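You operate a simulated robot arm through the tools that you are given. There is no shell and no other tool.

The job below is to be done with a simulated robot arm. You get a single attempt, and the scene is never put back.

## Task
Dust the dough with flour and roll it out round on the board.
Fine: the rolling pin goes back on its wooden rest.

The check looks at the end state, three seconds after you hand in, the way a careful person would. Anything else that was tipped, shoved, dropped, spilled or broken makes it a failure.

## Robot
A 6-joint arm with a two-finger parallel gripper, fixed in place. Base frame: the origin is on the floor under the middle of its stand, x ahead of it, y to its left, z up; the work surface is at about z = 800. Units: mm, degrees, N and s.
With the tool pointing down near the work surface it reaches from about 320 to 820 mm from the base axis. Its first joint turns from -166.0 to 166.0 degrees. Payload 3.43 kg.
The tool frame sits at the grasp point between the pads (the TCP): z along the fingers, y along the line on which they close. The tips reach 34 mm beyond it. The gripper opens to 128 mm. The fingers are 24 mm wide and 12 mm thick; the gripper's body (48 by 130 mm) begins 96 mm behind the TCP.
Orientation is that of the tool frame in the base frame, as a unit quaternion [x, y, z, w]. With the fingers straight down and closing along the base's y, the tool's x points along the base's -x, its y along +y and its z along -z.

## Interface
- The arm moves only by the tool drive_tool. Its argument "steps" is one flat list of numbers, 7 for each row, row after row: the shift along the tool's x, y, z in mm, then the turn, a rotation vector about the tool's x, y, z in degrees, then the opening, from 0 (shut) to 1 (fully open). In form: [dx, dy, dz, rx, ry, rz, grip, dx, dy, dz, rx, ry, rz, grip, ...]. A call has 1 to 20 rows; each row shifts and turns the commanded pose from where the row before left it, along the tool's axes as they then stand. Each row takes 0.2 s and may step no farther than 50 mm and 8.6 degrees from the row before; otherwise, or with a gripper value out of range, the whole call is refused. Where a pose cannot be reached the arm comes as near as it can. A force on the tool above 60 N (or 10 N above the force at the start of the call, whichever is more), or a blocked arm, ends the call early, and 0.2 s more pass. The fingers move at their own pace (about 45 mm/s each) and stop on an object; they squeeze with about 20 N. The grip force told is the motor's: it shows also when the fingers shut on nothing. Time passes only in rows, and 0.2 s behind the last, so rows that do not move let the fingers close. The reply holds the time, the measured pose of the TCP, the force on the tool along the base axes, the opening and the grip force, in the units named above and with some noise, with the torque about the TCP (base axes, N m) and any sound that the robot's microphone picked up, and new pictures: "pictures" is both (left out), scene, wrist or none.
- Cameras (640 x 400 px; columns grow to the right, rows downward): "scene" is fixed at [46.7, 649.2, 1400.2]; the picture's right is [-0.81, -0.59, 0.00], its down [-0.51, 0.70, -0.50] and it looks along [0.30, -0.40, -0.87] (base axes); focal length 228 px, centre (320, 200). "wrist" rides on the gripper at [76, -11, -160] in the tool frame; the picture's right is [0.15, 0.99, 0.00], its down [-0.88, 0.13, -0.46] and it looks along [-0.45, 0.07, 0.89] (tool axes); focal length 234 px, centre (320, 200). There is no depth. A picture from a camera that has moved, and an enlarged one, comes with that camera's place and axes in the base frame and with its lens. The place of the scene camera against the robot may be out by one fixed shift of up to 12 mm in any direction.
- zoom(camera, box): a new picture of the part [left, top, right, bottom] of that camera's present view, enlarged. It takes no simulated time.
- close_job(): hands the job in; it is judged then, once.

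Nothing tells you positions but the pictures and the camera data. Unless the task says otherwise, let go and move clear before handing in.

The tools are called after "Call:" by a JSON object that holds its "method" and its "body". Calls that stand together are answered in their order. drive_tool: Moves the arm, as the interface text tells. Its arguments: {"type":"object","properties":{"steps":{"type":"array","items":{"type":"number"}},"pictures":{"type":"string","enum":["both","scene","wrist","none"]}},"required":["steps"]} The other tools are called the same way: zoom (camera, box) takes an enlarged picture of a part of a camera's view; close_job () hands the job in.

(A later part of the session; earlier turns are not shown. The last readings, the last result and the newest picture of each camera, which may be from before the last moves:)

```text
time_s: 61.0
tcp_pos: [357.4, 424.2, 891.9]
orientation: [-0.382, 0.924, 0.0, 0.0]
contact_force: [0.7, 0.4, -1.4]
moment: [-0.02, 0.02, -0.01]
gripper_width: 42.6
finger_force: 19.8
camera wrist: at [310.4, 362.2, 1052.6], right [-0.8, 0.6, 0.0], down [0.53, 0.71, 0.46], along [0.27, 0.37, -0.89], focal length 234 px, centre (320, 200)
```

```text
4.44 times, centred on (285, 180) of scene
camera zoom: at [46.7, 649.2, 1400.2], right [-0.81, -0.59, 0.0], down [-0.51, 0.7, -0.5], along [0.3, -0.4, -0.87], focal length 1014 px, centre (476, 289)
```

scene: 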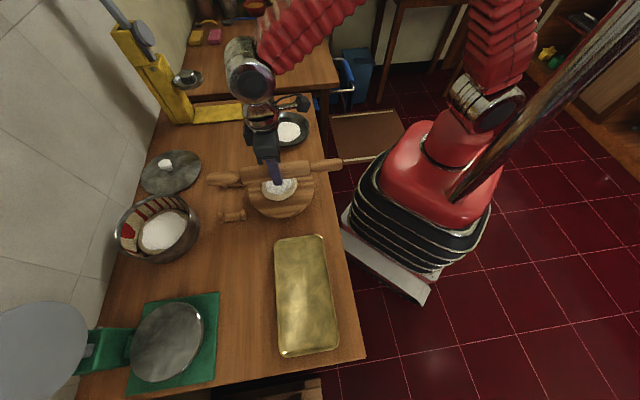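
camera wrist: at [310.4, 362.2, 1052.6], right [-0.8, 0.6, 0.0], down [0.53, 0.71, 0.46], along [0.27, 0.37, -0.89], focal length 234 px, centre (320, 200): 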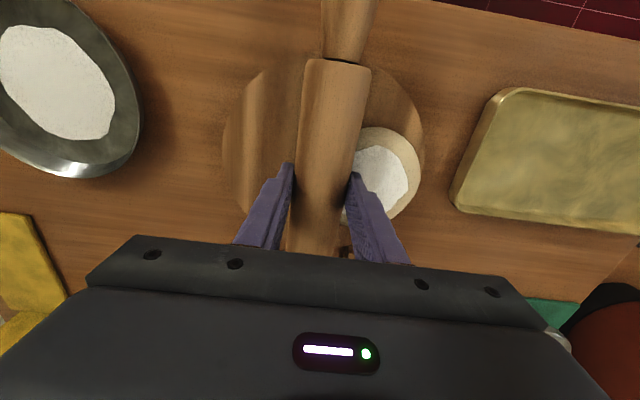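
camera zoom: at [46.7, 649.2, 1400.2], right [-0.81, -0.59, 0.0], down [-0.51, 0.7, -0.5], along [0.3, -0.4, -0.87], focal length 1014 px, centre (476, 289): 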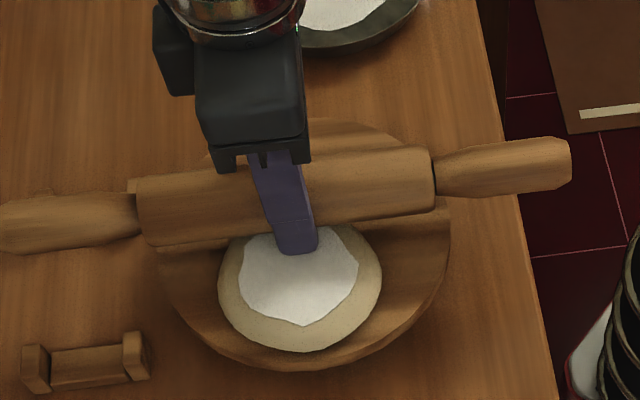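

That stroke was too long: on the way back the pin caught the disc's edge and slid it toward the tray side, though it's still on the board. I lift and look before correcting.

Call:
{"method": "drive_tool", "body": {"steps": [0, 0, -15, 0, 0, 0, 0.25, 0, 0, -25, 0, 0, 0, 0.25, 0, -20, -20, 0, 0, 0, 0.25, 0, -25, 0, 0, 0, 0, 0.25, 0, -25, 0, 0, 0, 0, 0.25, 0, 0, 0, 0, 0, 0, 0.25], "pictures": "both"}}

Call:
{"method": "zoom", "body": {"camera": "scene", "box": [230, 145, 340, 235]}}

Call:
{"method": "zoom", "body": {"camera": "wrist", "box": [260, 20, 500, 220]}}

```text
time_s: 62.4
tcp_pos: [407.7, 372.2, 952.0]
orientation: [-0.384, 0.924, 0.0, -0.001]
contact_force: [-0.2, 0.0, -3.2]
moment: [-0.02, -0.01, 0.03]
gripper_width: 42.6
finger_force: 19.8
camera wrist: at [360.2, 312.2, 1112.6], right [-0.8, 0.6, 0.0], down [0.53, 0.71, 0.46], along [0.27, 0.37, -0.89], focal length 234 px, centre (320, 200)
```

scene: 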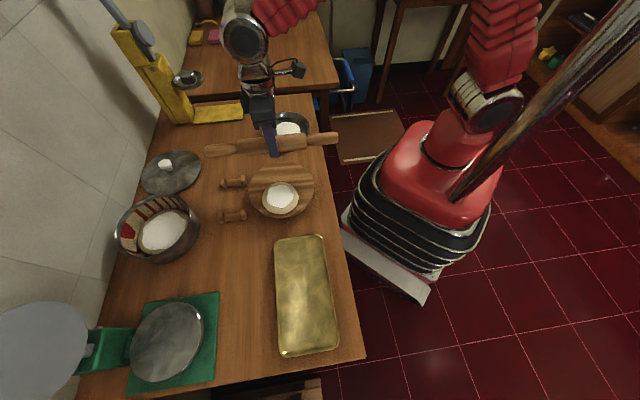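
wrist: 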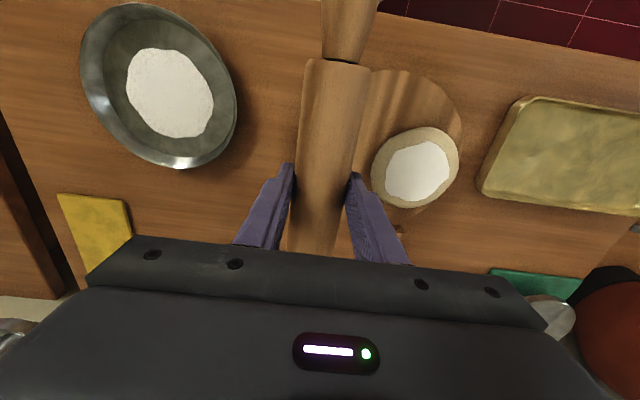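

```text
4.44 times, centred on (285, 190) of scene
camera zoom: at [46.7, 649.2, 1400.2], right [-0.81, -0.59, 0.0], down [-0.51, 0.7, -0.5], along [0.3, -0.4, -0.87], focal length 1014 px, centre (476, 244)
```

zoom: 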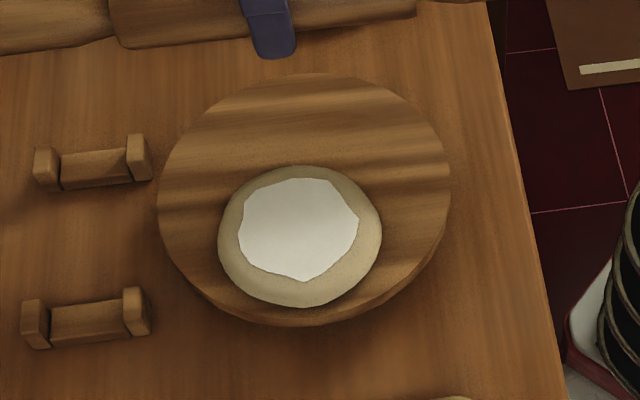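

```text
2.00 times, centred on (380, 120) of wrist
camera zoom: at [360.2, 312.2, 1112.6], right [-0.8, 0.6, 0.0], down [0.53, 0.71, 0.46], along [0.27, 0.37, -0.89], focal length 468 px, centre (200, 360)
```

zoom: 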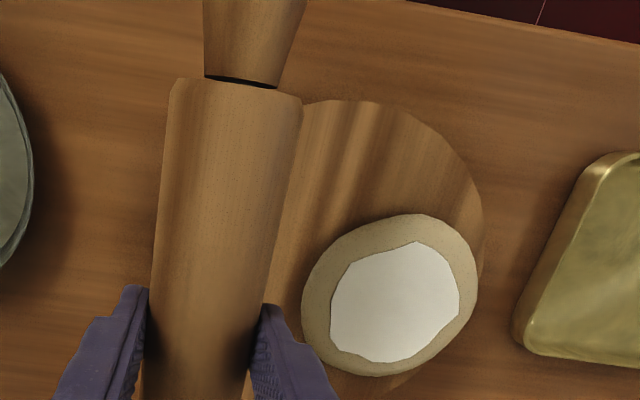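

The disc is still round, about 104 mm across, centred 42 mm too far toward the tray. I'll take the pin to the disc's far side and gently push its edge back to the middle of the board.

Call:
{"method": "drive_tool", "body": {"steps": [-1.5, 36, 0, 0, 0, 0, 0.25, 0, 36, 0, 0, 0, 0, 0.25, 0, 36, 0, 0, 0, 0, 0.25, 0, 36, 0, 0, 0, 0, 0.25, 0, 36, 0, 0, 0, 0, 0.25, 0, 0, 20, 0, 0, 0, 0.25, 0, 0, 20, 0, 0, 0, 0.25, 0, 0, 15, 0, 0, 0, 0.25, 0, 0, 0, 0, 0, 0, 0.25], "pictures": "both"}}

Call:
{"method": "zoom", "body": {"camera": "scene", "box": [230, 145, 340, 235]}}

```text
time_s: 64.4
tcp_pos: [278.8, 502.3, 897.6]
orientation: [-0.383, 0.924, 0.0, 0.0]
contact_force: [-0.9, -0.2, -2.1]
moment: [0.01, 0.0, -0.01]
gripper_width: 42.8
finger_force: 19.7
camera wrist: at [232.3, 441.2, 1058.1], right [-0.8, 0.6, 0.0], down [0.53, 0.71, 0.46], along [0.27, 0.37, -0.89], focal length 234 px, centre (320, 200)
```

scene: 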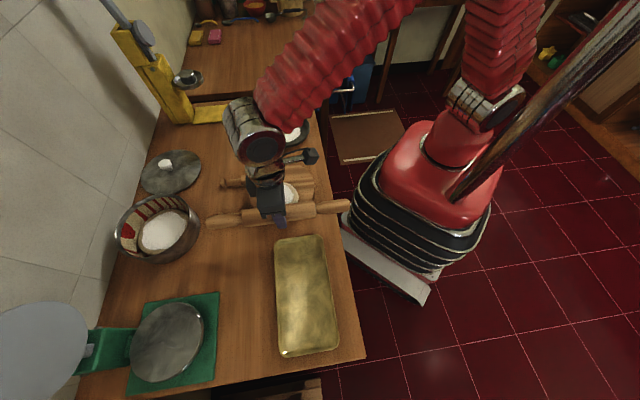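
wrist: 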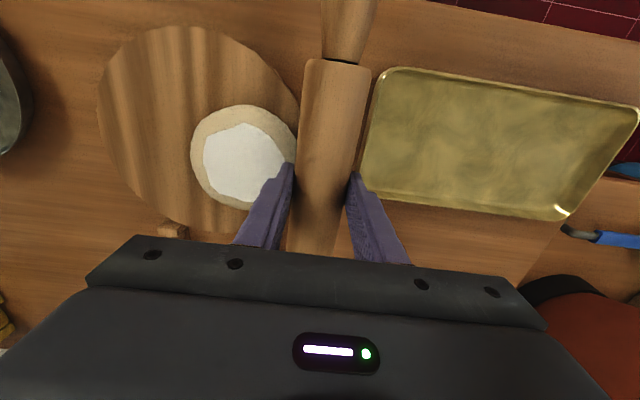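

```text
4.44 times, centred on (285, 190) of scene
camera zoom: at [46.7, 649.2, 1400.2], right [-0.81, -0.59, 0.0], down [-0.51, 0.7, -0.5], along [0.3, -0.4, -0.87], focal length 1014 px, centre (476, 244)
```

zoom: 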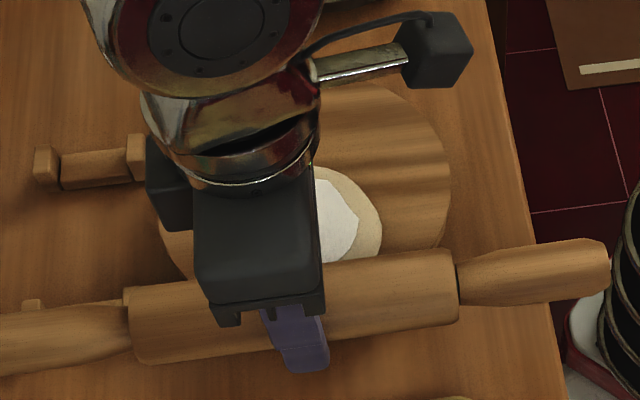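

The pin is just beyond the disc's edge. I lower it so its underside is a few millimetres below the disc's top and push back toward the board's centre.

Call:
{"method": "drive_tool", "body": {"steps": [0, 0, 5, 0, 0, 0, 0.25, 0, 0, 5, 0, 0, 0, 0.25, 0, -5, 0, 0, 0, 0, 0.25, 0, -5, 0, 0, 0, 0, 0.25, 0, -5, 0, 0, 0, 0, 0.25, 0, -5, 0, 0, 0, 0, 0.25, 0, -5, 0, 0, 0, 0, 0.25, 0, -5, 0, 0, 0, 0, 0.25, 0, 0, 0, 0, 0, 0, 0.25], "pictures": "wrist"}}

```text
time_s: 66.4
tcp_pos: [302.0, 481.2, 887.5]
orientation: [-0.382, 0.924, 0.002, 0.002]
contact_force: [-13.1, 10.9, 48.9]
moment: [-0.87, -0.55, -0.1]
gripper_width: 42.7
finger_force: 19.9
camera wrist: at [254.2, 419.5, 1048.7], right [-0.8, 0.6, 0.0], down [0.53, 0.71, 0.46], along [0.27, 0.37, -0.89], focal length 234 px, centre (320, 200)
```

wrist: 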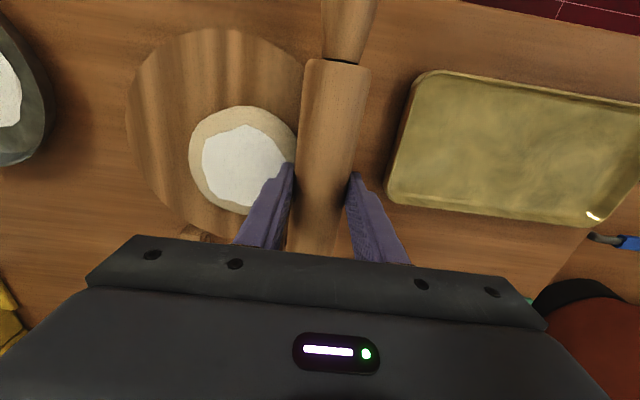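

The disc moved back with the pin, but the vertical force rose to 49 N, more than I want. I'm checking the contact closely before going on.

Call:
{"method": "zoom", "body": {"camera": "wrist", "box": [120, 20, 400, 260]}}

Call:
{"method": "zoom", "body": {"camera": "scene", "box": [230, 145, 340, 235]}}

```text
1.67 times, centred on (260, 140) of wrist
camera zoom: at [254.2, 419.5, 1048.7], right [-0.8, 0.6, 0.0], down [0.53, 0.71, 0.46], along [0.27, 0.37, -0.89], focal length 390 px, centre (420, 300)
```

zoom: 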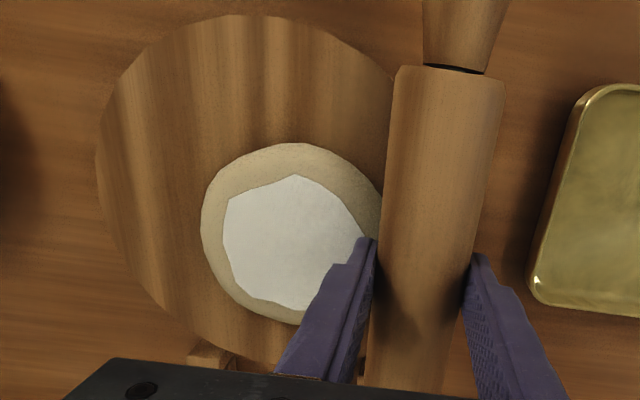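

```text
4.44 times, centred on (285, 190) of scene
camera zoom: at [46.7, 649.2, 1400.2], right [-0.81, -0.59, 0.0], down [-0.51, 0.7, -0.5], along [0.3, -0.4, -0.87], focal length 1014 px, centre (476, 244)
```

zoom: 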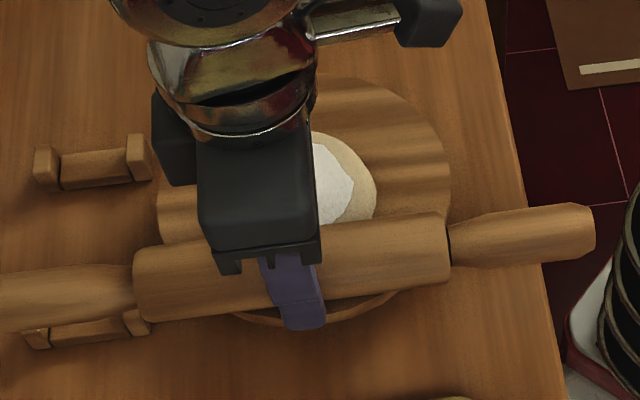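

The disc is nearly centred again, but the load pushed the pin a few millimetres up in the fingers. I lift off and look at the result before re-seating the pin.

Call:
{"method": "drive_tool", "body": {"steps": [0, 3, -5, 0, 0, 0, 0.25, 0, 3, -15, 0, 0, 0, 0.25, 0, 20, -25, 0, 0, 0, 0.25, 0, 20, -25, 0, 0, 0, 0.25, 0, 0, 0, 0, 0, 0, 0.25], "pictures": "both"}}

Call:
{"method": "zoom", "body": {"camera": "wrist", "box": [80, 20, 400, 260]}}

Call:
{"method": "zoom", "body": {"camera": "scene", "box": [230, 145, 340, 235]}}

```text
time_s: 67.6
tcp_pos: [269.4, 513.6, 957.2]
orientation: [-0.383, 0.924, 0.0, -0.001]
contact_force: [-0.2, 0.1, -2.3]
moment: [-0.03, 0.0, 0.01]
gripper_width: 42.9
finger_force: 19.6
camera wrist: at [221.9, 451.7, 1118.0], right [-0.8, 0.6, 0.0], down [0.53, 0.71, 0.45], along [0.27, 0.36, -0.89], focal length 234 px, centre (320, 200)
```

scene: 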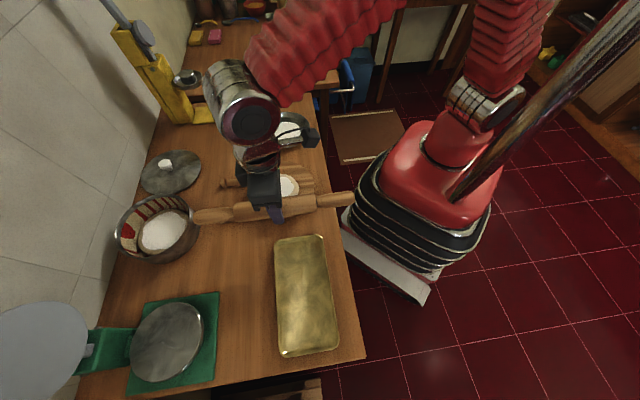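
wrist: 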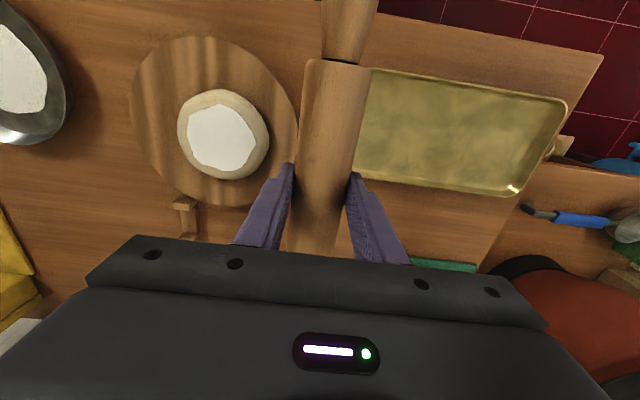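

```text
1.67 times, centred on (240, 140) of wrist
camera zoom: at [221.9, 451.7, 1118.0], right [-0.8, 0.6, 0.0], down [0.53, 0.71, 0.45], along [0.27, 0.36, -0.89], focal length 390 px, centre (453, 300)
```

zoom: 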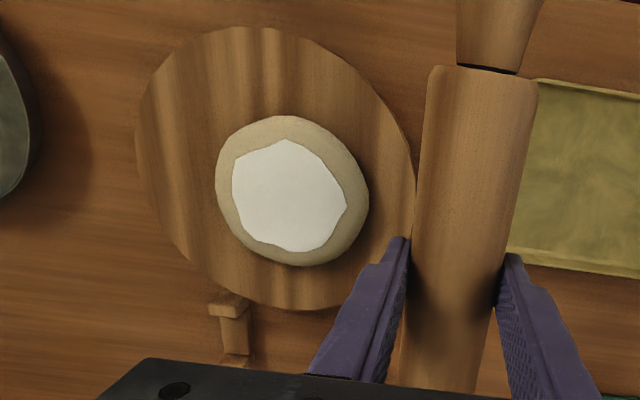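

```text
4.44 times, centred on (285, 190) of scene
camera zoom: at [46.7, 649.2, 1400.2], right [-0.81, -0.59, 0.0], down [-0.51, 0.7, -0.5], along [0.3, -0.4, -0.87], focal length 1014 px, centre (476, 244)
```

zoom: 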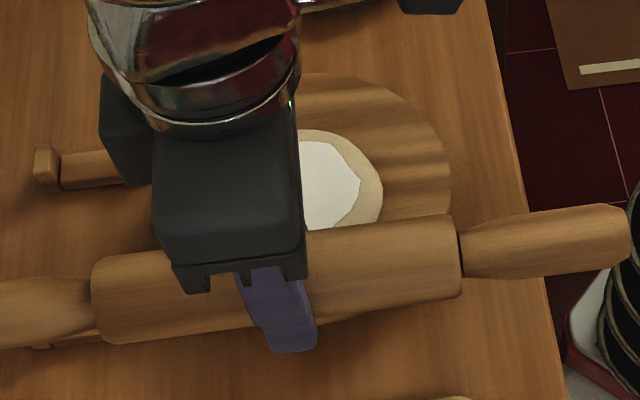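

The disc is round, about 105 mm across, and about 12 mm from the board's centre. I'll take the pin back to its rest to re-grip it higher, starting with the 90° turn and the move over the rest.

Call:
{"method": "drive_tool", "body": {"steps": [0, 0, 0, 0, 0, 8.2, 0.25, 0, 0, 0, 0, 0, 8.2, 0.25, 0, 0, 0, 0, 0, 8.2, 0.25, 0, 0, 0, 0, 0, 8.2, 0.25, 0, 0, 0, 0, 0, 8.2, 0.25, 0, 0, 0, 0, 0, 8.2, 0.25, 0, 0, 0, 0, 0, 8.2, 0.25, 0, 0, 0, 0, 0, 8.2, 0.25, 0, 0, 0, 0, 0, 8.2, 0.25, 0, 0, 0, 0, 0, 8.2, 0.25, 0, 0, 0, 0, 0, 8, 0.25, -24.3, 28, 0, 0, 0, 0, 0.25, -24.3, 28, 0, 0, 0, 0, 0.25, -24.3, 28, 0, 0, 0, 0, 0.25, -24.3, 28, 0, 0, 0, 0, 0.25, -24.3, 28, 0, 0, 0, 0, 0.25, 0, 0, 0, 0, 0, 0, 0.25, 0, 0, 0, 0, 0, 0, 0.25], "pictures": "both"}}

Call:
{"method": "zoom", "body": {"camera": "scene", "box": [180, 120, 330, 250]}}

```text
time_s: 71.4
tcp_pos: [454.6, 526.3, 957.3]
orientation: [0.382, 0.924, -0.001, 0.0]
contact_force: [0.2, 0.2, -3.1]
moment: [-0.02, -0.01, 0.01]
gripper_width: 43.0
finger_force: 20.0
camera wrist: at [392.1, 571.7, 1118.0], right [0.6, 0.8, 0.0], down [0.71, -0.53, 0.46], along [0.37, -0.27, -0.89], focal length 234 px, centre (320, 200)
```

scene: 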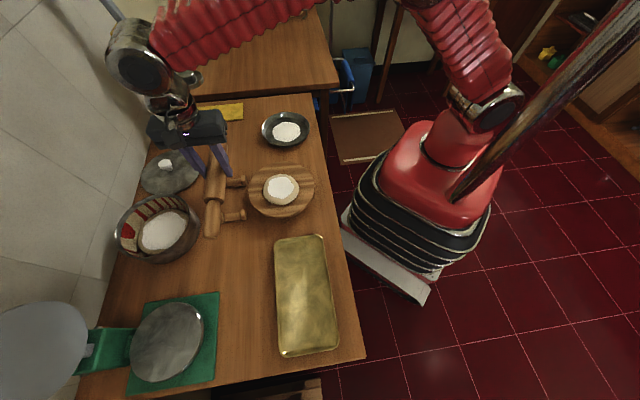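
wrist: 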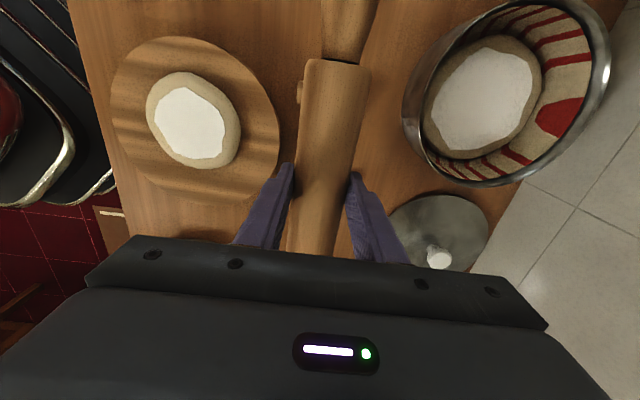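

```text
3.08 times, centred on (255, 185) of scene
camera zoom: at [46.7, 649.2, 1400.2], right [-0.81, -0.59, 0.0], down [-0.51, 0.7, -0.5], along [0.3, -0.4, -0.87], focal length 702 px, centre (520, 246)
```

zoom: 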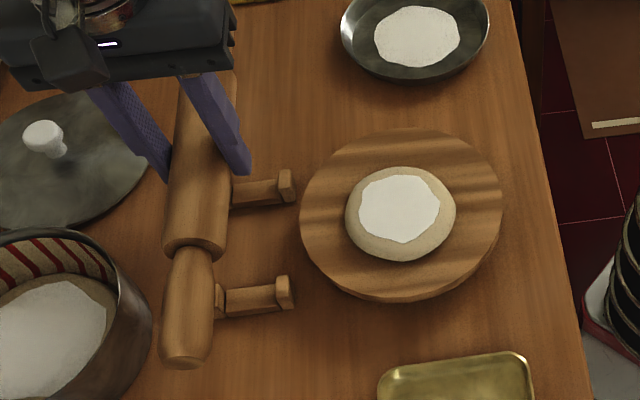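

The pin hangs directly above its rest. I lower it, slowing near the cradle.

Call:
{"method": "drive_tool", "body": {"steps": [0, 0, 30, 0, 0, 0, 0.25, 0, 0, 30, 0, 0, 0, 0.25, 0, 0, 25, 0, 0, 0, 0.25, 0, 0, 14, 0, 0, 0, 0.25, 0, 0, 0, 0, 0, 0, 0.25], "pictures": "wrist"}}

Call:
{"method": "zoom", "body": {"camera": "wrist", "box": [220, 20, 420, 260]}}

Call:
{"method": "zoom", "body": {"camera": "scene", "box": [190, 140, 280, 250]}}

```text
time_s: 72.6
tcp_pos: [454.2, 525.6, 858.5]
orientation: [0.382, 0.924, -0.001, 0.0]
contact_force: [0.2, 1.0, -2.0]
moment: [0.01, 0.0, -0.02]
gripper_width: 43.0
finger_force: 19.6
camera wrist: at [392.1, 571.8, 1018.7], right [0.6, 0.8, 0.0], down [0.71, -0.53, 0.46], along [0.37, -0.27, -0.89], focal length 234 px, centre (320, 200)
```

wrist: 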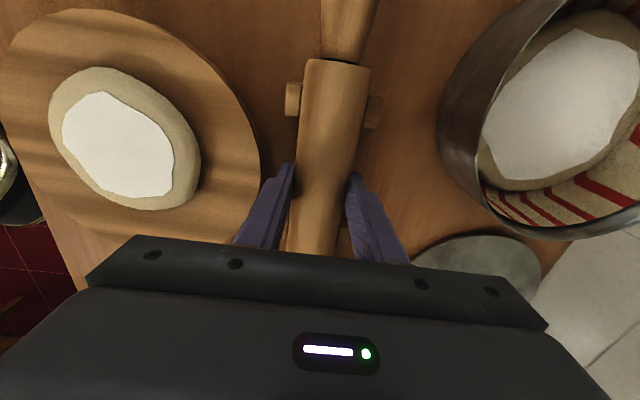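

```text
1.67 times, centred on (320, 140) of wrist
camera zoom: at [392.1, 571.8, 1018.7], right [0.6, 0.8, 0.0], down [0.71, -0.53, 0.46], along [0.37, -0.27, -0.89], focal length 390 px, centre (320, 300)
```

zoom: 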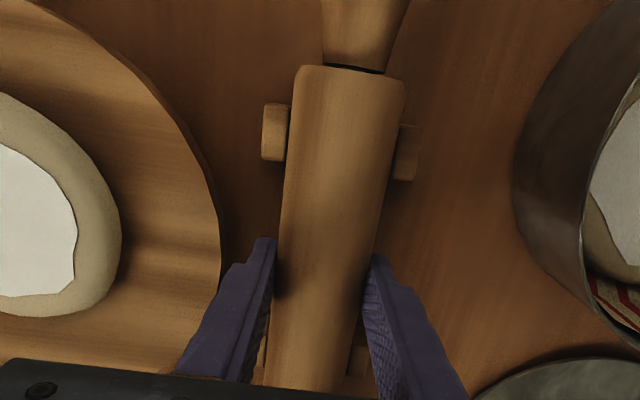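

```text
3.64 times, centred on (235, 195) of scene
camera zoom: at [46.7, 649.2, 1400.2], right [-0.81, -0.59, 0.0], down [-0.51, 0.7, -0.5], along [0.3, -0.4, -0.87], focal length 830 px, centre (629, 218)
```

zoom: 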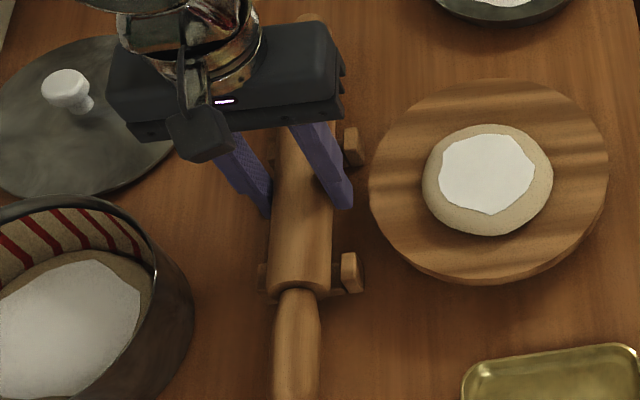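

Pin is aligned between the pegs. I lower it in small steps until it sits on the rest.

Call:
{"method": "drive_tool", "body": {"steps": [0, 0, 2, 0, 0, 0, 0.25, 0, 0, 2, 0, 0, 0, 0.25, 0, 0, 1.5, 0, 0, 0, 0.25, 0, 0, 0, 0, 0, 0, 0.25], "pictures": "none"}}

```text
time_s: 73.6
tcp_pos: [454.9, 526.7, 851.8]
orientation: [0.383, 0.924, 0.001, 0.0]
contact_force: [-0.4, 0.0, -3.0]
moment: [-0.02, 0.02, -0.04]
gripper_width: 42.8
finger_force: 19.3
```

Call:
{"method": "drive_tool", "body": {"steps": [0, 0, 1, 0, 0, 0, 0.25, 0, 0, 1, 0, 0, 0, 0.25, 0, 0, 1, 0, 0, 0, 0.25, 0, 0, 0, 0, 0, 0, 0.25], "pictures": "none"}}

```text
time_s: 74.6
tcp_pos: [455.8, 526.2, 849.9]
orientation: [0.383, 0.924, 0.001, 0.0]
contact_force: [0.0, 0.5, -2.2]
moment: [0.02, 0.01, 0.01]
gripper_width: 43.1
finger_force: 20.6
```

Still hanging free. A few more millimetres down.

Call:
{"method": "drive_tool", "body": {"steps": [0, 0, 1, 0, 0, 0, 0.25, 0, 0, 1, 0, 0, 0, 0.25, 0, 0, 0, 0, 0, 0, 0.25], "pictures": "none"}}

```text
time_s: 75.4
tcp_pos: [454.3, 524.8, 847.7]
orientation: [0.383, 0.924, 0.0, 0.0]
contact_force: [-1.1, -0.1, 3.4]
moment: [0.28, 0.27, 0.07]
gripper_width: 42.7
finger_force: 20.5
```

The pin touches the rest. I lower a touch more, then open slightly so it settles into the cradle.

Call:
{"method": "drive_tool", "body": {"steps": [0, 0, 0.7, 0, 0, 0, 0.25, 0, 0, 0, 0, 0, 0, 0.25, 0, 0, 0, 0, 0, 0, 0.36, 0, 0, 0, 0, 0, 0, 0.42, 0, 0, 0, 0, 0, 0, 0.42], "pictures": "wrist"}}

Call:
{"method": "zoom", "body": {"camera": "wrist", "box": [220, 20, 420, 260]}}

Call:
{"method": "zoom", "body": {"camera": "scene", "box": [190, 140, 280, 250]}}

```text
time_s: 76.6
tcp_pos: [455.1, 526.1, 846.5]
orientation: [0.383, 0.924, 0.0, 0.001]
contact_force: [-0.4, 0.6, 0.0]
moment: [-0.04, 0.02, 0.02]
gripper_width: 53.6
finger_force: 0.0
camera wrist: at [392.2, 571.9, 1007.2], right [0.6, 0.8, 0.0], down [0.71, -0.53, 0.46], along [0.37, -0.27, -0.89], focal length 234 px, centre (320, 200)
```

wrist: 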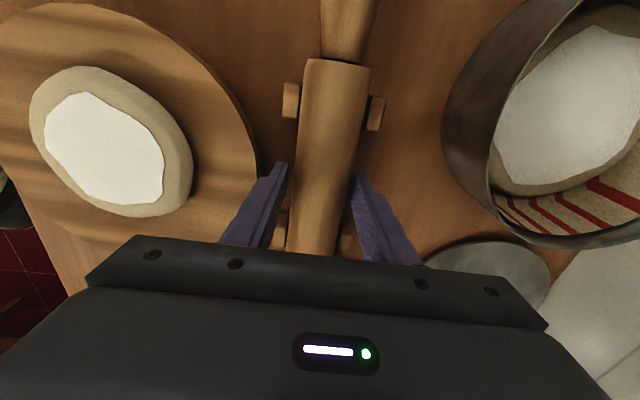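

```text
1.67 times, centred on (320, 140) of wrist
camera zoom: at [392.2, 571.9, 1007.2], right [0.6, 0.8, 0.0], down [0.71, -0.53, 0.46], along [0.37, -0.27, -0.89], focal length 390 px, centre (320, 300)
```

zoom: 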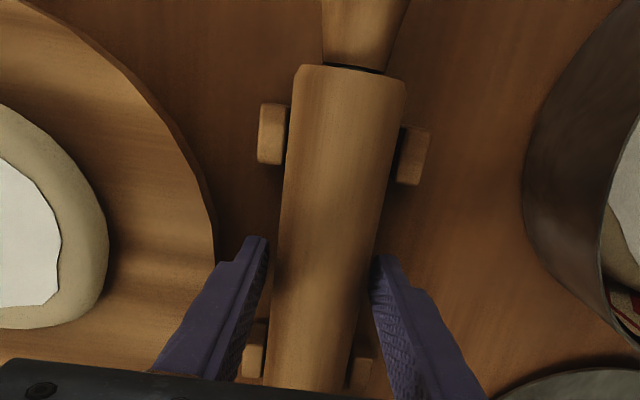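

```text
3.64 times, centred on (235, 195) of scene
camera zoom: at [46.7, 649.2, 1400.2], right [-0.81, -0.59, 0.0], down [-0.51, 0.7, -0.5], along [0.3, -0.4, -0.87], focal length 830 px, centre (629, 218)
```

zoom: 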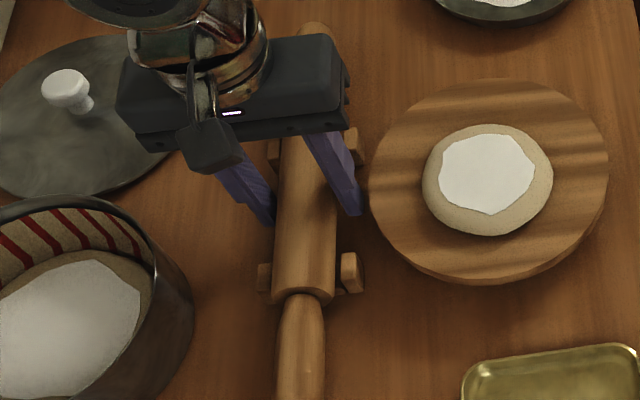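

The pin is seated in its cradle. I raise the hand 10 mm so the tips hold just below the pin's axis, and grip again.

Call:
{"method": "drive_tool", "body": {"steps": [0, 0, -5, 0, 0, 0, 0.42, 0, 0, -5.3, 0, 0, 0, 0.42, 0, 0, 0, 0, 0, 0, 0.42, 0, 0, 0, 0, 0, 0, 0.3, 0, 0, 0, 0, 0, 0, 0.25, 0, 0, 0, 0, 0, 0, 0.25], "pictures": "wrist"}}

Call:
{"method": "zoom", "body": {"camera": "wrist", "box": [220, 20, 420, 260]}}

```text
time_s: 78.0
tcp_pos: [453.9, 526.0, 857.7]
orientation: [0.383, 0.924, 0.001, -0.001]
contact_force: [-1.3, -0.1, 0.2]
moment: [-0.03, 0.01, 0.0]
gripper_width: 43.1
finger_force: 19.9
camera wrist: at [392.2, 572.1, 1017.9], right [0.6, 0.8, 0.0], down [0.71, -0.53, 0.46], along [0.37, -0.27, -0.89], focal length 234 px, centre (320, 200)
```

wrist: 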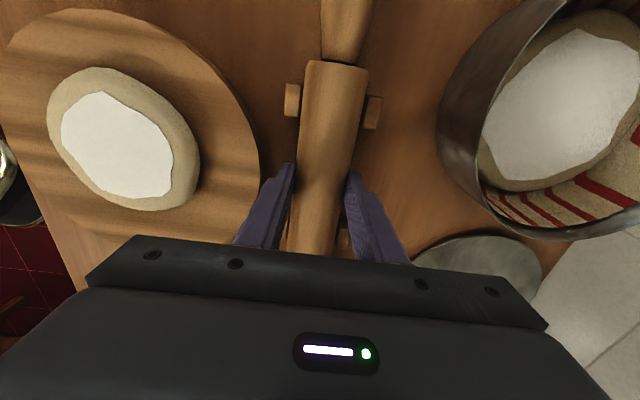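

```text
1.67 times, centred on (320, 140) of wrist
camera zoom: at [392.2, 572.1, 1017.9], right [0.6, 0.8, 0.0], down [0.71, -0.53, 0.46], along [0.37, -0.27, -0.89], focal length 390 px, centre (320, 300)
```

zoom: 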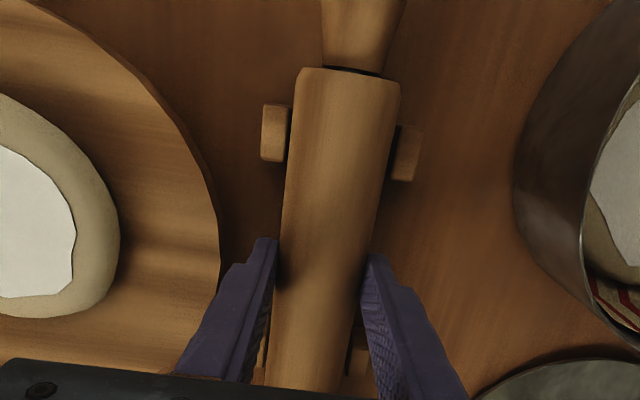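

Good grip at 43 mm, with the pin now about 23 mm below the grasp point. I lift and carry it back over the dough's centre, (347, 432).

Call:
{"method": "drive_tool", "body": {"steps": [0, 0, -10, 0, 0, 0, 0.25, 0, 0, -20, 0, 0, 0, 0.25, 0, 0, -35, 0, 0, 0, 0.25, 0, 0, -35, 0, 0, 0, 0.25, 2, -28.4, 0, 0, 0, 0, 0.25, 2, -28.4, 0, 0, 0, 0, 0.25, 2, -28.4, 0, 0, 0, 0, 0.25, 2, -28.4, 0, 0, 0, 0, 0.25, 1.5, -28.5, 0, 0, 0, 0, 0.25, 0, 0, 20, 0, 0, 0, 0.25, 0, 0, 20, 0, 0, 0, 0.25, 0, 0, 12, 0, 0, 0, 0.25, 0, 0, 4, 0, 0, 0, 0.25, 0, 0, 0, 0, 0, 0, 0.25], "pictures": "wrist"}}

Call:
{"method": "zoom", "body": {"camera": "wrist", "box": [200, 20, 440, 220]}}

Call:
{"method": "zoom", "body": {"camera": "scene", "box": [230, 135, 340, 225]}}

```text
time_s: 81.0
tcp_pos: [346.7, 432.0, 902.0]
orientation: [0.383, 0.924, 0.0, 0.0]
contact_force: [-1.0, 0.1, 1.5]
moment: [-0.03, 0.07, 0.01]
gripper_width: 42.8
finger_force: 19.9
camera wrist: at [284.2, 478.6, 1061.8], right [0.6, 0.8, 0.0], down [0.71, -0.53, 0.46], along [0.37, -0.27, -0.89], focal length 234 px, centre (320, 200)
```

wrist: 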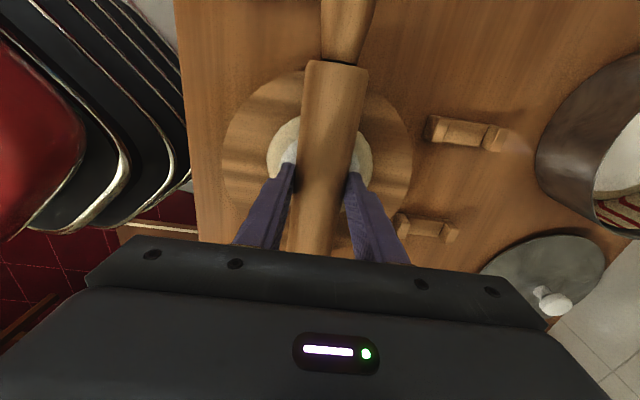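

```text
2.00 times, centred on (320, 120) of wrist
camera zoom: at [284.2, 478.6, 1061.8], right [0.6, 0.8, 0.0], down [0.71, -0.53, 0.46], along [0.37, -0.27, -0.89], focal length 468 px, centre (320, 360)
```

zoom: 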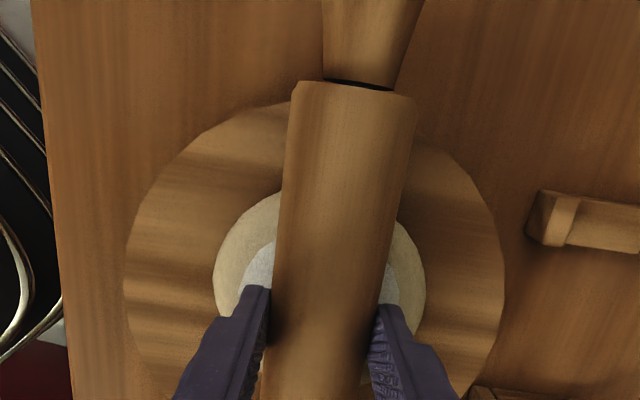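

```text
4.44 times, centred on (285, 180) of scene
camera zoom: at [46.7, 649.2, 1400.2], right [-0.81, -0.59, 0.0], down [-0.51, 0.7, -0.5], along [0.3, -0.4, -0.87], focal length 1014 px, centre (476, 289)
```

zoom: 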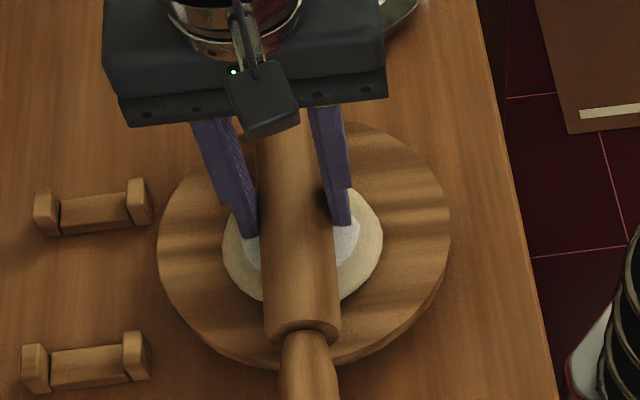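

The pin is just resting on the dough (about 4 N). I press a little and roll in short strokes that stay well inside the disc.

Call:
{"method": "drive_tool", "body": {"steps": [0, 0, 0.5, 0, 0, 0, 0.25, 0, 5, 0, 0, 0, 0, 0.25, 0, 5, 0, 0, 0, 0, 0.25, 0, 4, 0, 0, 0, 0, 0.25, 0, -4, 0, 0, 0, 0, 0.25, 0, -5, 0, 0, 0, 0, 0.25, 0, -5, 0, 0, 0, 0, 0.25, 0, -5, 0, 0, 0, 0, 0.25, 0, -5, 0, 0, 0, 0, 0.25, 0, -4, 0, 0, 0, 0, 0.25, 0, 4, 0, 0, 0, 0, 0.25, 0, 5, 0, 0, 0, 0, 0.25, 0, 5, 0, 0, 0, 0, 0.25, 0, 0, 0, 0, 0, 0, 0.25], "pictures": "wrist"}}

Call:
{"method": "zoom", "body": {"camera": "wrist", "box": [200, 20, 440, 220]}}

Call:
{"method": "zoom", "body": {"camera": "scene", "box": [230, 135, 340, 225]}}

```text
time_s: 84.0
tcp_pos: [346.3, 433.1, 900.5]
orientation: [0.382, 0.924, 0.0, 0.0]
contact_force: [-0.1, -0.8, -2.4]
moment: [0.0, 0.03, -0.01]
gripper_width: 42.6
finger_force: 20.3
camera wrist: at [284.4, 478.7, 1060.6], right [0.6, 0.8, 0.0], down [0.71, -0.53, 0.46], along [0.37, -0.27, -0.89], focal length 234 px, centre (320, 200)
```

wrist: 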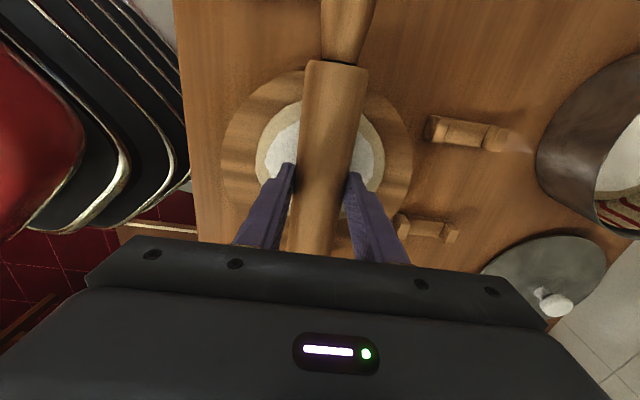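

```text
2.00 times, centred on (320, 120) of wrist
camera zoom: at [284.4, 478.7, 1060.6], right [0.6, 0.8, 0.0], down [0.71, -0.53, 0.46], along [0.37, -0.27, -0.89], focal length 468 px, centre (320, 360)
```

zoom: 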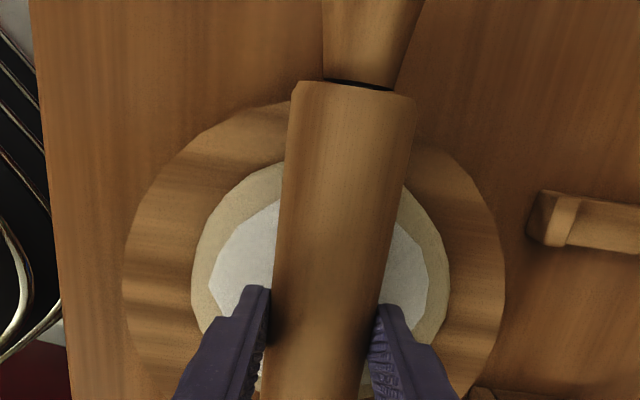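

```text
4.44 times, centred on (285, 180) of scene
camera zoom: at [46.7, 649.2, 1400.2], right [-0.81, -0.59, 0.0], down [-0.51, 0.7, -0.5], along [0.3, -0.4, -0.87], focal length 1014 px, centre (476, 289)
```

zoom: 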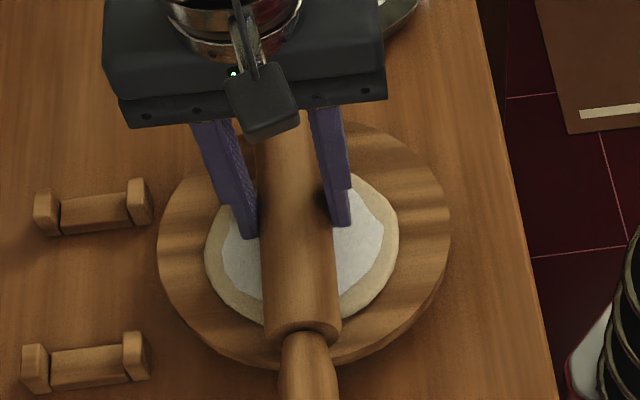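

Light rolling works well: the disc jumped to about 122 mm across. I lift and check its roundness before the crosswise pass.

Call:
{"method": "drive_tool", "body": {"steps": [0, 0, -15, 0, 0, 0, 0.25, 0, 0, -25, 0, 0, 0, 0.25, 0, 30, -15, 0, 0, 0, 0.25, 0, 35, 0, 0, 0, 0, 0.25, 0, 30, 0, 0, 0, 0, 0.25, 0, 0, 0, 0, 0, 0, 0.25], "pictures": "both"}}

Call:
{"method": "zoom", "body": {"camera": "wrist", "box": [60, 10, 340, 220]}}

Call:
{"method": "zoom", "body": {"camera": "scene", "box": [230, 145, 340, 235]}}

```text
time_s: 85.4
tcp_pos: [412.7, 500.2, 956.8]
orientation: [0.382, 0.924, 0.0, 0.0]
contact_force: [1.1, -0.1, -2.5]
moment: [0.01, 0.02, 0.01]
gripper_width: 42.7
finger_force: 20.2
camera wrist: at [349.8, 546.7, 1116.6], right [0.6, 0.8, 0.0], down [0.71, -0.53, 0.46], along [0.37, -0.27, -0.89], focal length 234 px, centre (320, 200)
```

scene: 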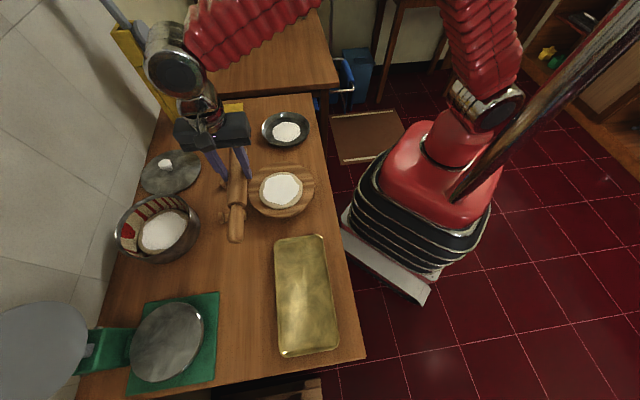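
wrist: 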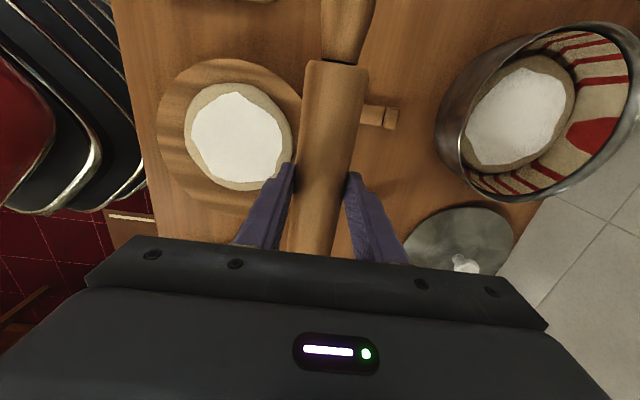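

```text
1.90 times, centred on (200, 115) of wrist
camera zoom: at [349.8, 546.7, 1116.6], right [0.6, 0.8, 0.0], down [0.71, -0.53, 0.46], along [0.37, -0.27, -0.89], focal length 446 px, centre (549, 362)
```

zoom: 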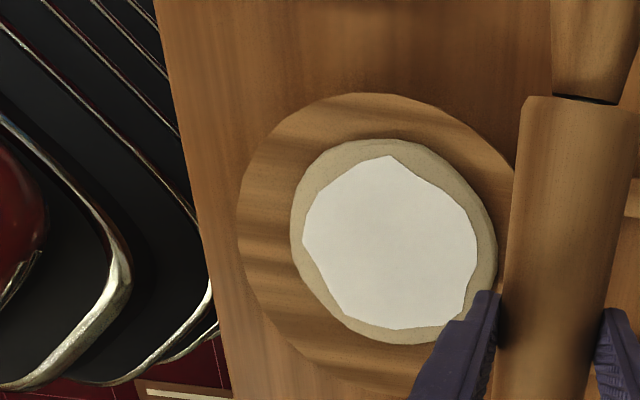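

```text
4.44 times, centred on (285, 190) of scene
camera zoom: at [46.7, 649.2, 1400.2], right [-0.81, -0.59, 0.0], down [-0.51, 0.7, -0.5], along [0.3, -0.4, -0.87], focal length 1014 px, centre (476, 244)
```

zoom: 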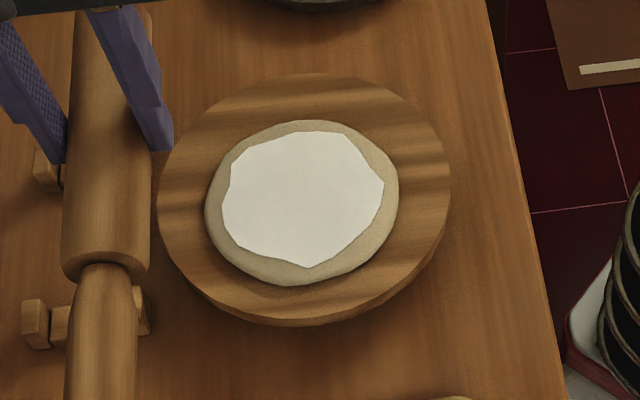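

The disc is now round and about 123 mm across, about 12 mm from the board's centre. I turn the pin 90° and go back over it for the crosswise pass.

Call:
{"method": "drive_tool", "body": {"steps": [0, 0, 0, 0, 0, -8.2, 0.25, 0, 0, 0, 0, 0, -8.2, 0.25, 0, 0, 0, 0, 0, -8.2, 0.25, 0, 0, 0, 0, 0, -8.2, 0.25, 0, 0, 0, 0, 0, -8.2, 0.25, 0, 0, 0, 0, 0, -8.2, 0.25, 0, 0, 0, 0, 0, -8.2, 0.25, 0, 0, 0, 0, 0, -8.2, 0.25, 0, 0, 0, 0, 0, -8.2, 0.25, 0, 0, 0, 0, 0, -8.2, 0.25, 0, 0, 0, 0, 0, -8, 0.25, 31.8, 0.6, 0, 0, 0, 0, 0.25, 31.8, 0.6, 0, 0, 0, 0, 0.25, 31.8, 0.6, 0, 0, 0, 0, 0.25, 0, 0, 25, 0, 0, 0, 0.25, 0, 0, 20, 0, 0, 0, 0.25, 0, 0, 10, 0, 0, 0, 0.25, 0, 0, 0, 0, 0, 0, 0.25], "pictures": "wrist"}}

Call:
{"method": "zoom", "body": {"camera": "wrist", "box": [200, 20, 440, 220]}}

Call:
{"method": "zoom", "body": {"camera": "scene", "box": [230, 135, 340, 225]}}

```text
time_s: 89.2
tcp_pos: [345.2, 432.0, 901.0]
orientation: [-0.383, 0.924, 0.001, -0.001]
contact_force: [0.2, 0.3, -3.3]
moment: [0.03, 0.0, 0.02]
gripper_width: 43.0
finger_force: 20.0
camera wrist: at [298.4, 370.8, 1060.9], right [-0.8, 0.6, 0.0], down [0.53, 0.71, 0.46], along [0.27, 0.37, -0.89], focal length 234 px, centre (320, 200)
```

wrist: 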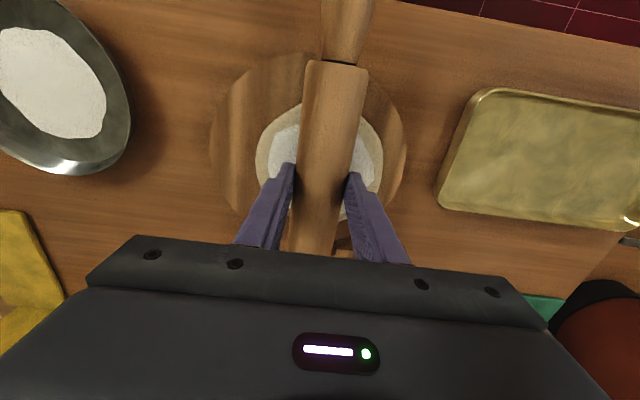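

```text
2.00 times, centred on (320, 120) of wrist
camera zoom: at [298.4, 370.8, 1060.9], right [-0.8, 0.6, 0.0], down [0.53, 0.71, 0.46], along [0.27, 0.37, -0.89], focal length 468 px, centre (320, 360)
```

zoom: 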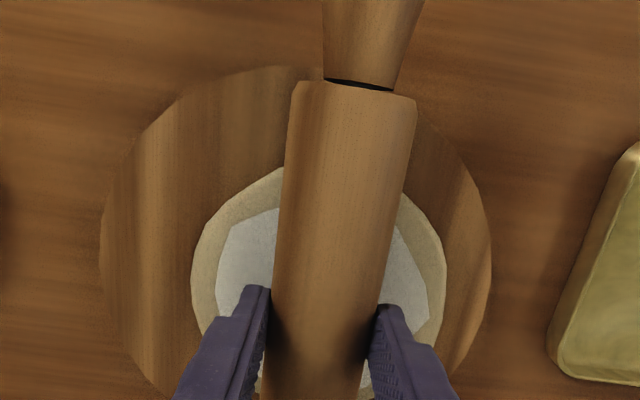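

```text
4.44 times, centred on (285, 180) of scene
camera zoom: at [46.7, 649.2, 1400.2], right [-0.81, -0.59, 0.0], down [-0.51, 0.7, -0.5], along [0.3, -0.4, -0.87], focal length 1014 px, centre (476, 289)
```

zoom: 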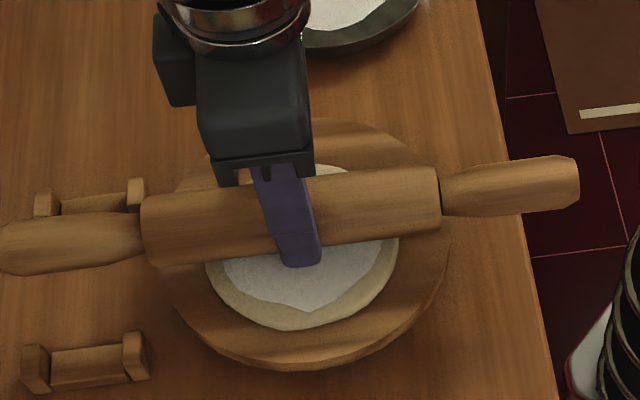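

Centred over the disc. Lowering gently to find contact.

Call:
{"method": "drive_tool", "body": {"steps": [0, 0, 1, 0, 0, 0, 0.25, 0, 0, 1, 0, 0, 0, 0.25, 0, 0, 0.7, 0, 0, 0, 0.25, 0, 0, 0, 0, 0, 0, 0.25], "pictures": "none"}}

```text
time_s: 90.2
tcp_pos: [344.2, 433.7, 897.8]
orientation: [-0.383, 0.924, 0.0, -0.001]
contact_force: [0.8, -0.6, -2.2]
moment: [-0.02, 0.0, 0.0]
gripper_width: 43.0
finger_force: 20.2
```

Call:
{"method": "drive_tool", "body": {"steps": [0, 0, 0.8, 0, 0, 0, 0.25, 0, 0, 0.8, 0, 0, 0, 0.25, 0, 0, 0, 0, 0, 0, 0.25], "pictures": "none"}}

```text
time_s: 91.0
tcp_pos: [345.1, 433.0, 896.1]
orientation: [-0.383, 0.924, -0.001, 0.0]
contact_force: [0.5, 0.9, -2.4]
moment: [0.01, 0.02, 0.01]
gripper_width: 43.0
finger_force: 19.5
```

Call:
{"method": "drive_tool", "body": {"steps": [0, 0, 0.8, 0, 0, 0, 0.25, 0, 0, 0.8, 0, 0, 0, 0.25, 0, 0, 0, 0, 0, 0, 0.25], "pictures": "none"}}

```text
time_s: 91.8
tcp_pos: [345.6, 433.2, 893.7]
orientation: [-0.383, 0.924, 0.0, -0.001]
contact_force: [1.1, 0.3, -2.5]
moment: [0.01, 0.01, -0.02]
gripper_width: 42.9
finger_force: 20.4
```

Call:
{"method": "drive_tool", "body": {"steps": [0, 0, 0.8, 0, 0, 0, 0.25, 0, 0, 0.8, 0, 0, 0, 0.25, 0, 0, 0, 0, 0, 0, 0.25], "pictures": "none"}}

```text
time_s: 92.6
tcp_pos: [345.8, 432.4, 894.3]
orientation: [-0.383, 0.924, -0.001, 0.001]
contact_force: [-0.8, -0.4, 0.0]
moment: [-0.03, 0.02, 0.01]
gripper_width: 43.0
finger_force: 20.4
```

Contact (about 2.5 N). Now a short, light crosswise roll.

Call:
{"method": "drive_tool", "body": {"steps": [0, 0, 0.4, 0, 0, 0, 0.25, 0, -5, 0, 0, 0, 0, 0.25, 0, -5, 0, 0, 0, 0, 0.25, 0, -5, 0, 0, 0, 0, 0.25, 0, 5, 0, 0, 0, 0, 0.25, 0, 5, 0, 0, 0, 0, 0.25, 0, 5, 0, 0, 0, 0, 0.25, 0, 5, 0, 0, 0, 0, 0.25, 0, 5, 0, 0, 0, 0, 0.25, 0, 5, 0, 0, 0, 0, 0.25, 0, -5, 0, 0, 0, 0, 0.25, 0, -5, 0, 0, 0, 0, 0.25, 0, -5, 0, 0, 0, 0, 0.25, 0, 0, 0, 0, 0, 0, 0.25], "pictures": "wrist"}}

Call:
{"method": "zoom", "body": {"camera": "wrist", "box": [200, 20, 440, 220]}}

Call:
{"method": "zoom", "body": {"camera": "scene", "box": [230, 135, 340, 225]}}

```text
time_s: 95.6
tcp_pos: [343.0, 433.7, 893.7]
orientation: [-0.382, 0.924, 0.0, 0.0]
contact_force: [-7.0, 4.7, 16.7]
moment: [0.27, 0.22, 0.05]
gripper_width: 42.9
finger_force: 19.8
camera wrist: at [297.3, 372.8, 1053.2], right [-0.8, 0.6, 0.0], down [0.53, 0.71, 0.46], along [0.27, 0.37, -0.89], focal length 234 px, centre (320, 200)
```

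wrist: 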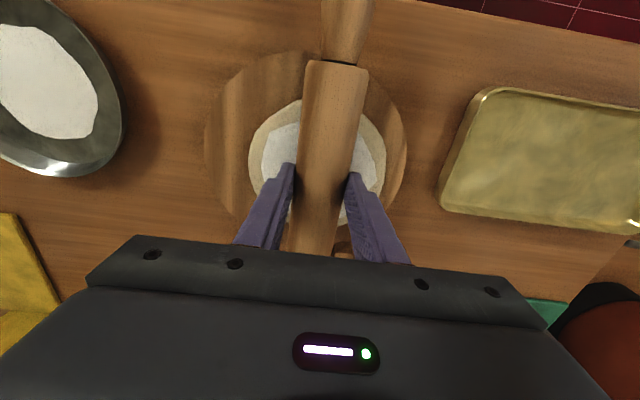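

```text
2.00 times, centred on (320, 120) of wrist
camera zoom: at [297.3, 372.8, 1053.2], right [-0.8, 0.6, 0.0], down [0.53, 0.71, 0.46], along [0.27, 0.37, -0.89], focal length 468 px, centre (320, 360)
```

zoom: 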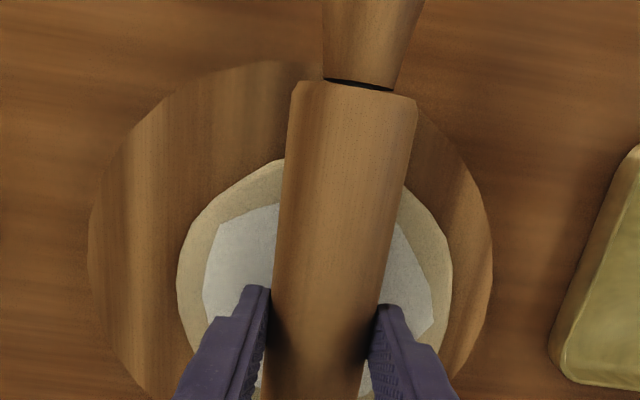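

```text
4.44 times, centred on (285, 180) of scene
camera zoom: at [46.7, 649.2, 1400.2], right [-0.81, -0.59, 0.0], down [-0.51, 0.7, -0.5], along [0.3, -0.4, -0.87], focal length 1014 px, centre (476, 289)
```

zoom: 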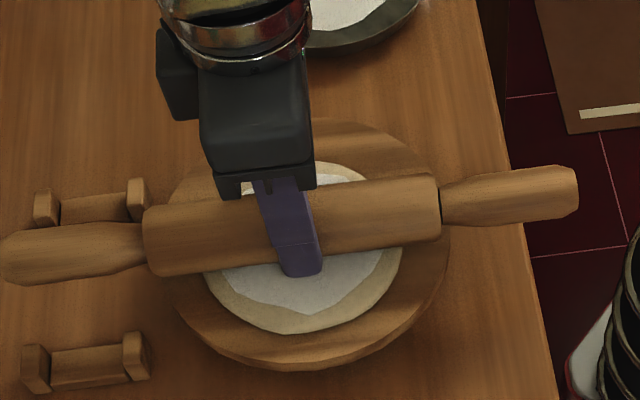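

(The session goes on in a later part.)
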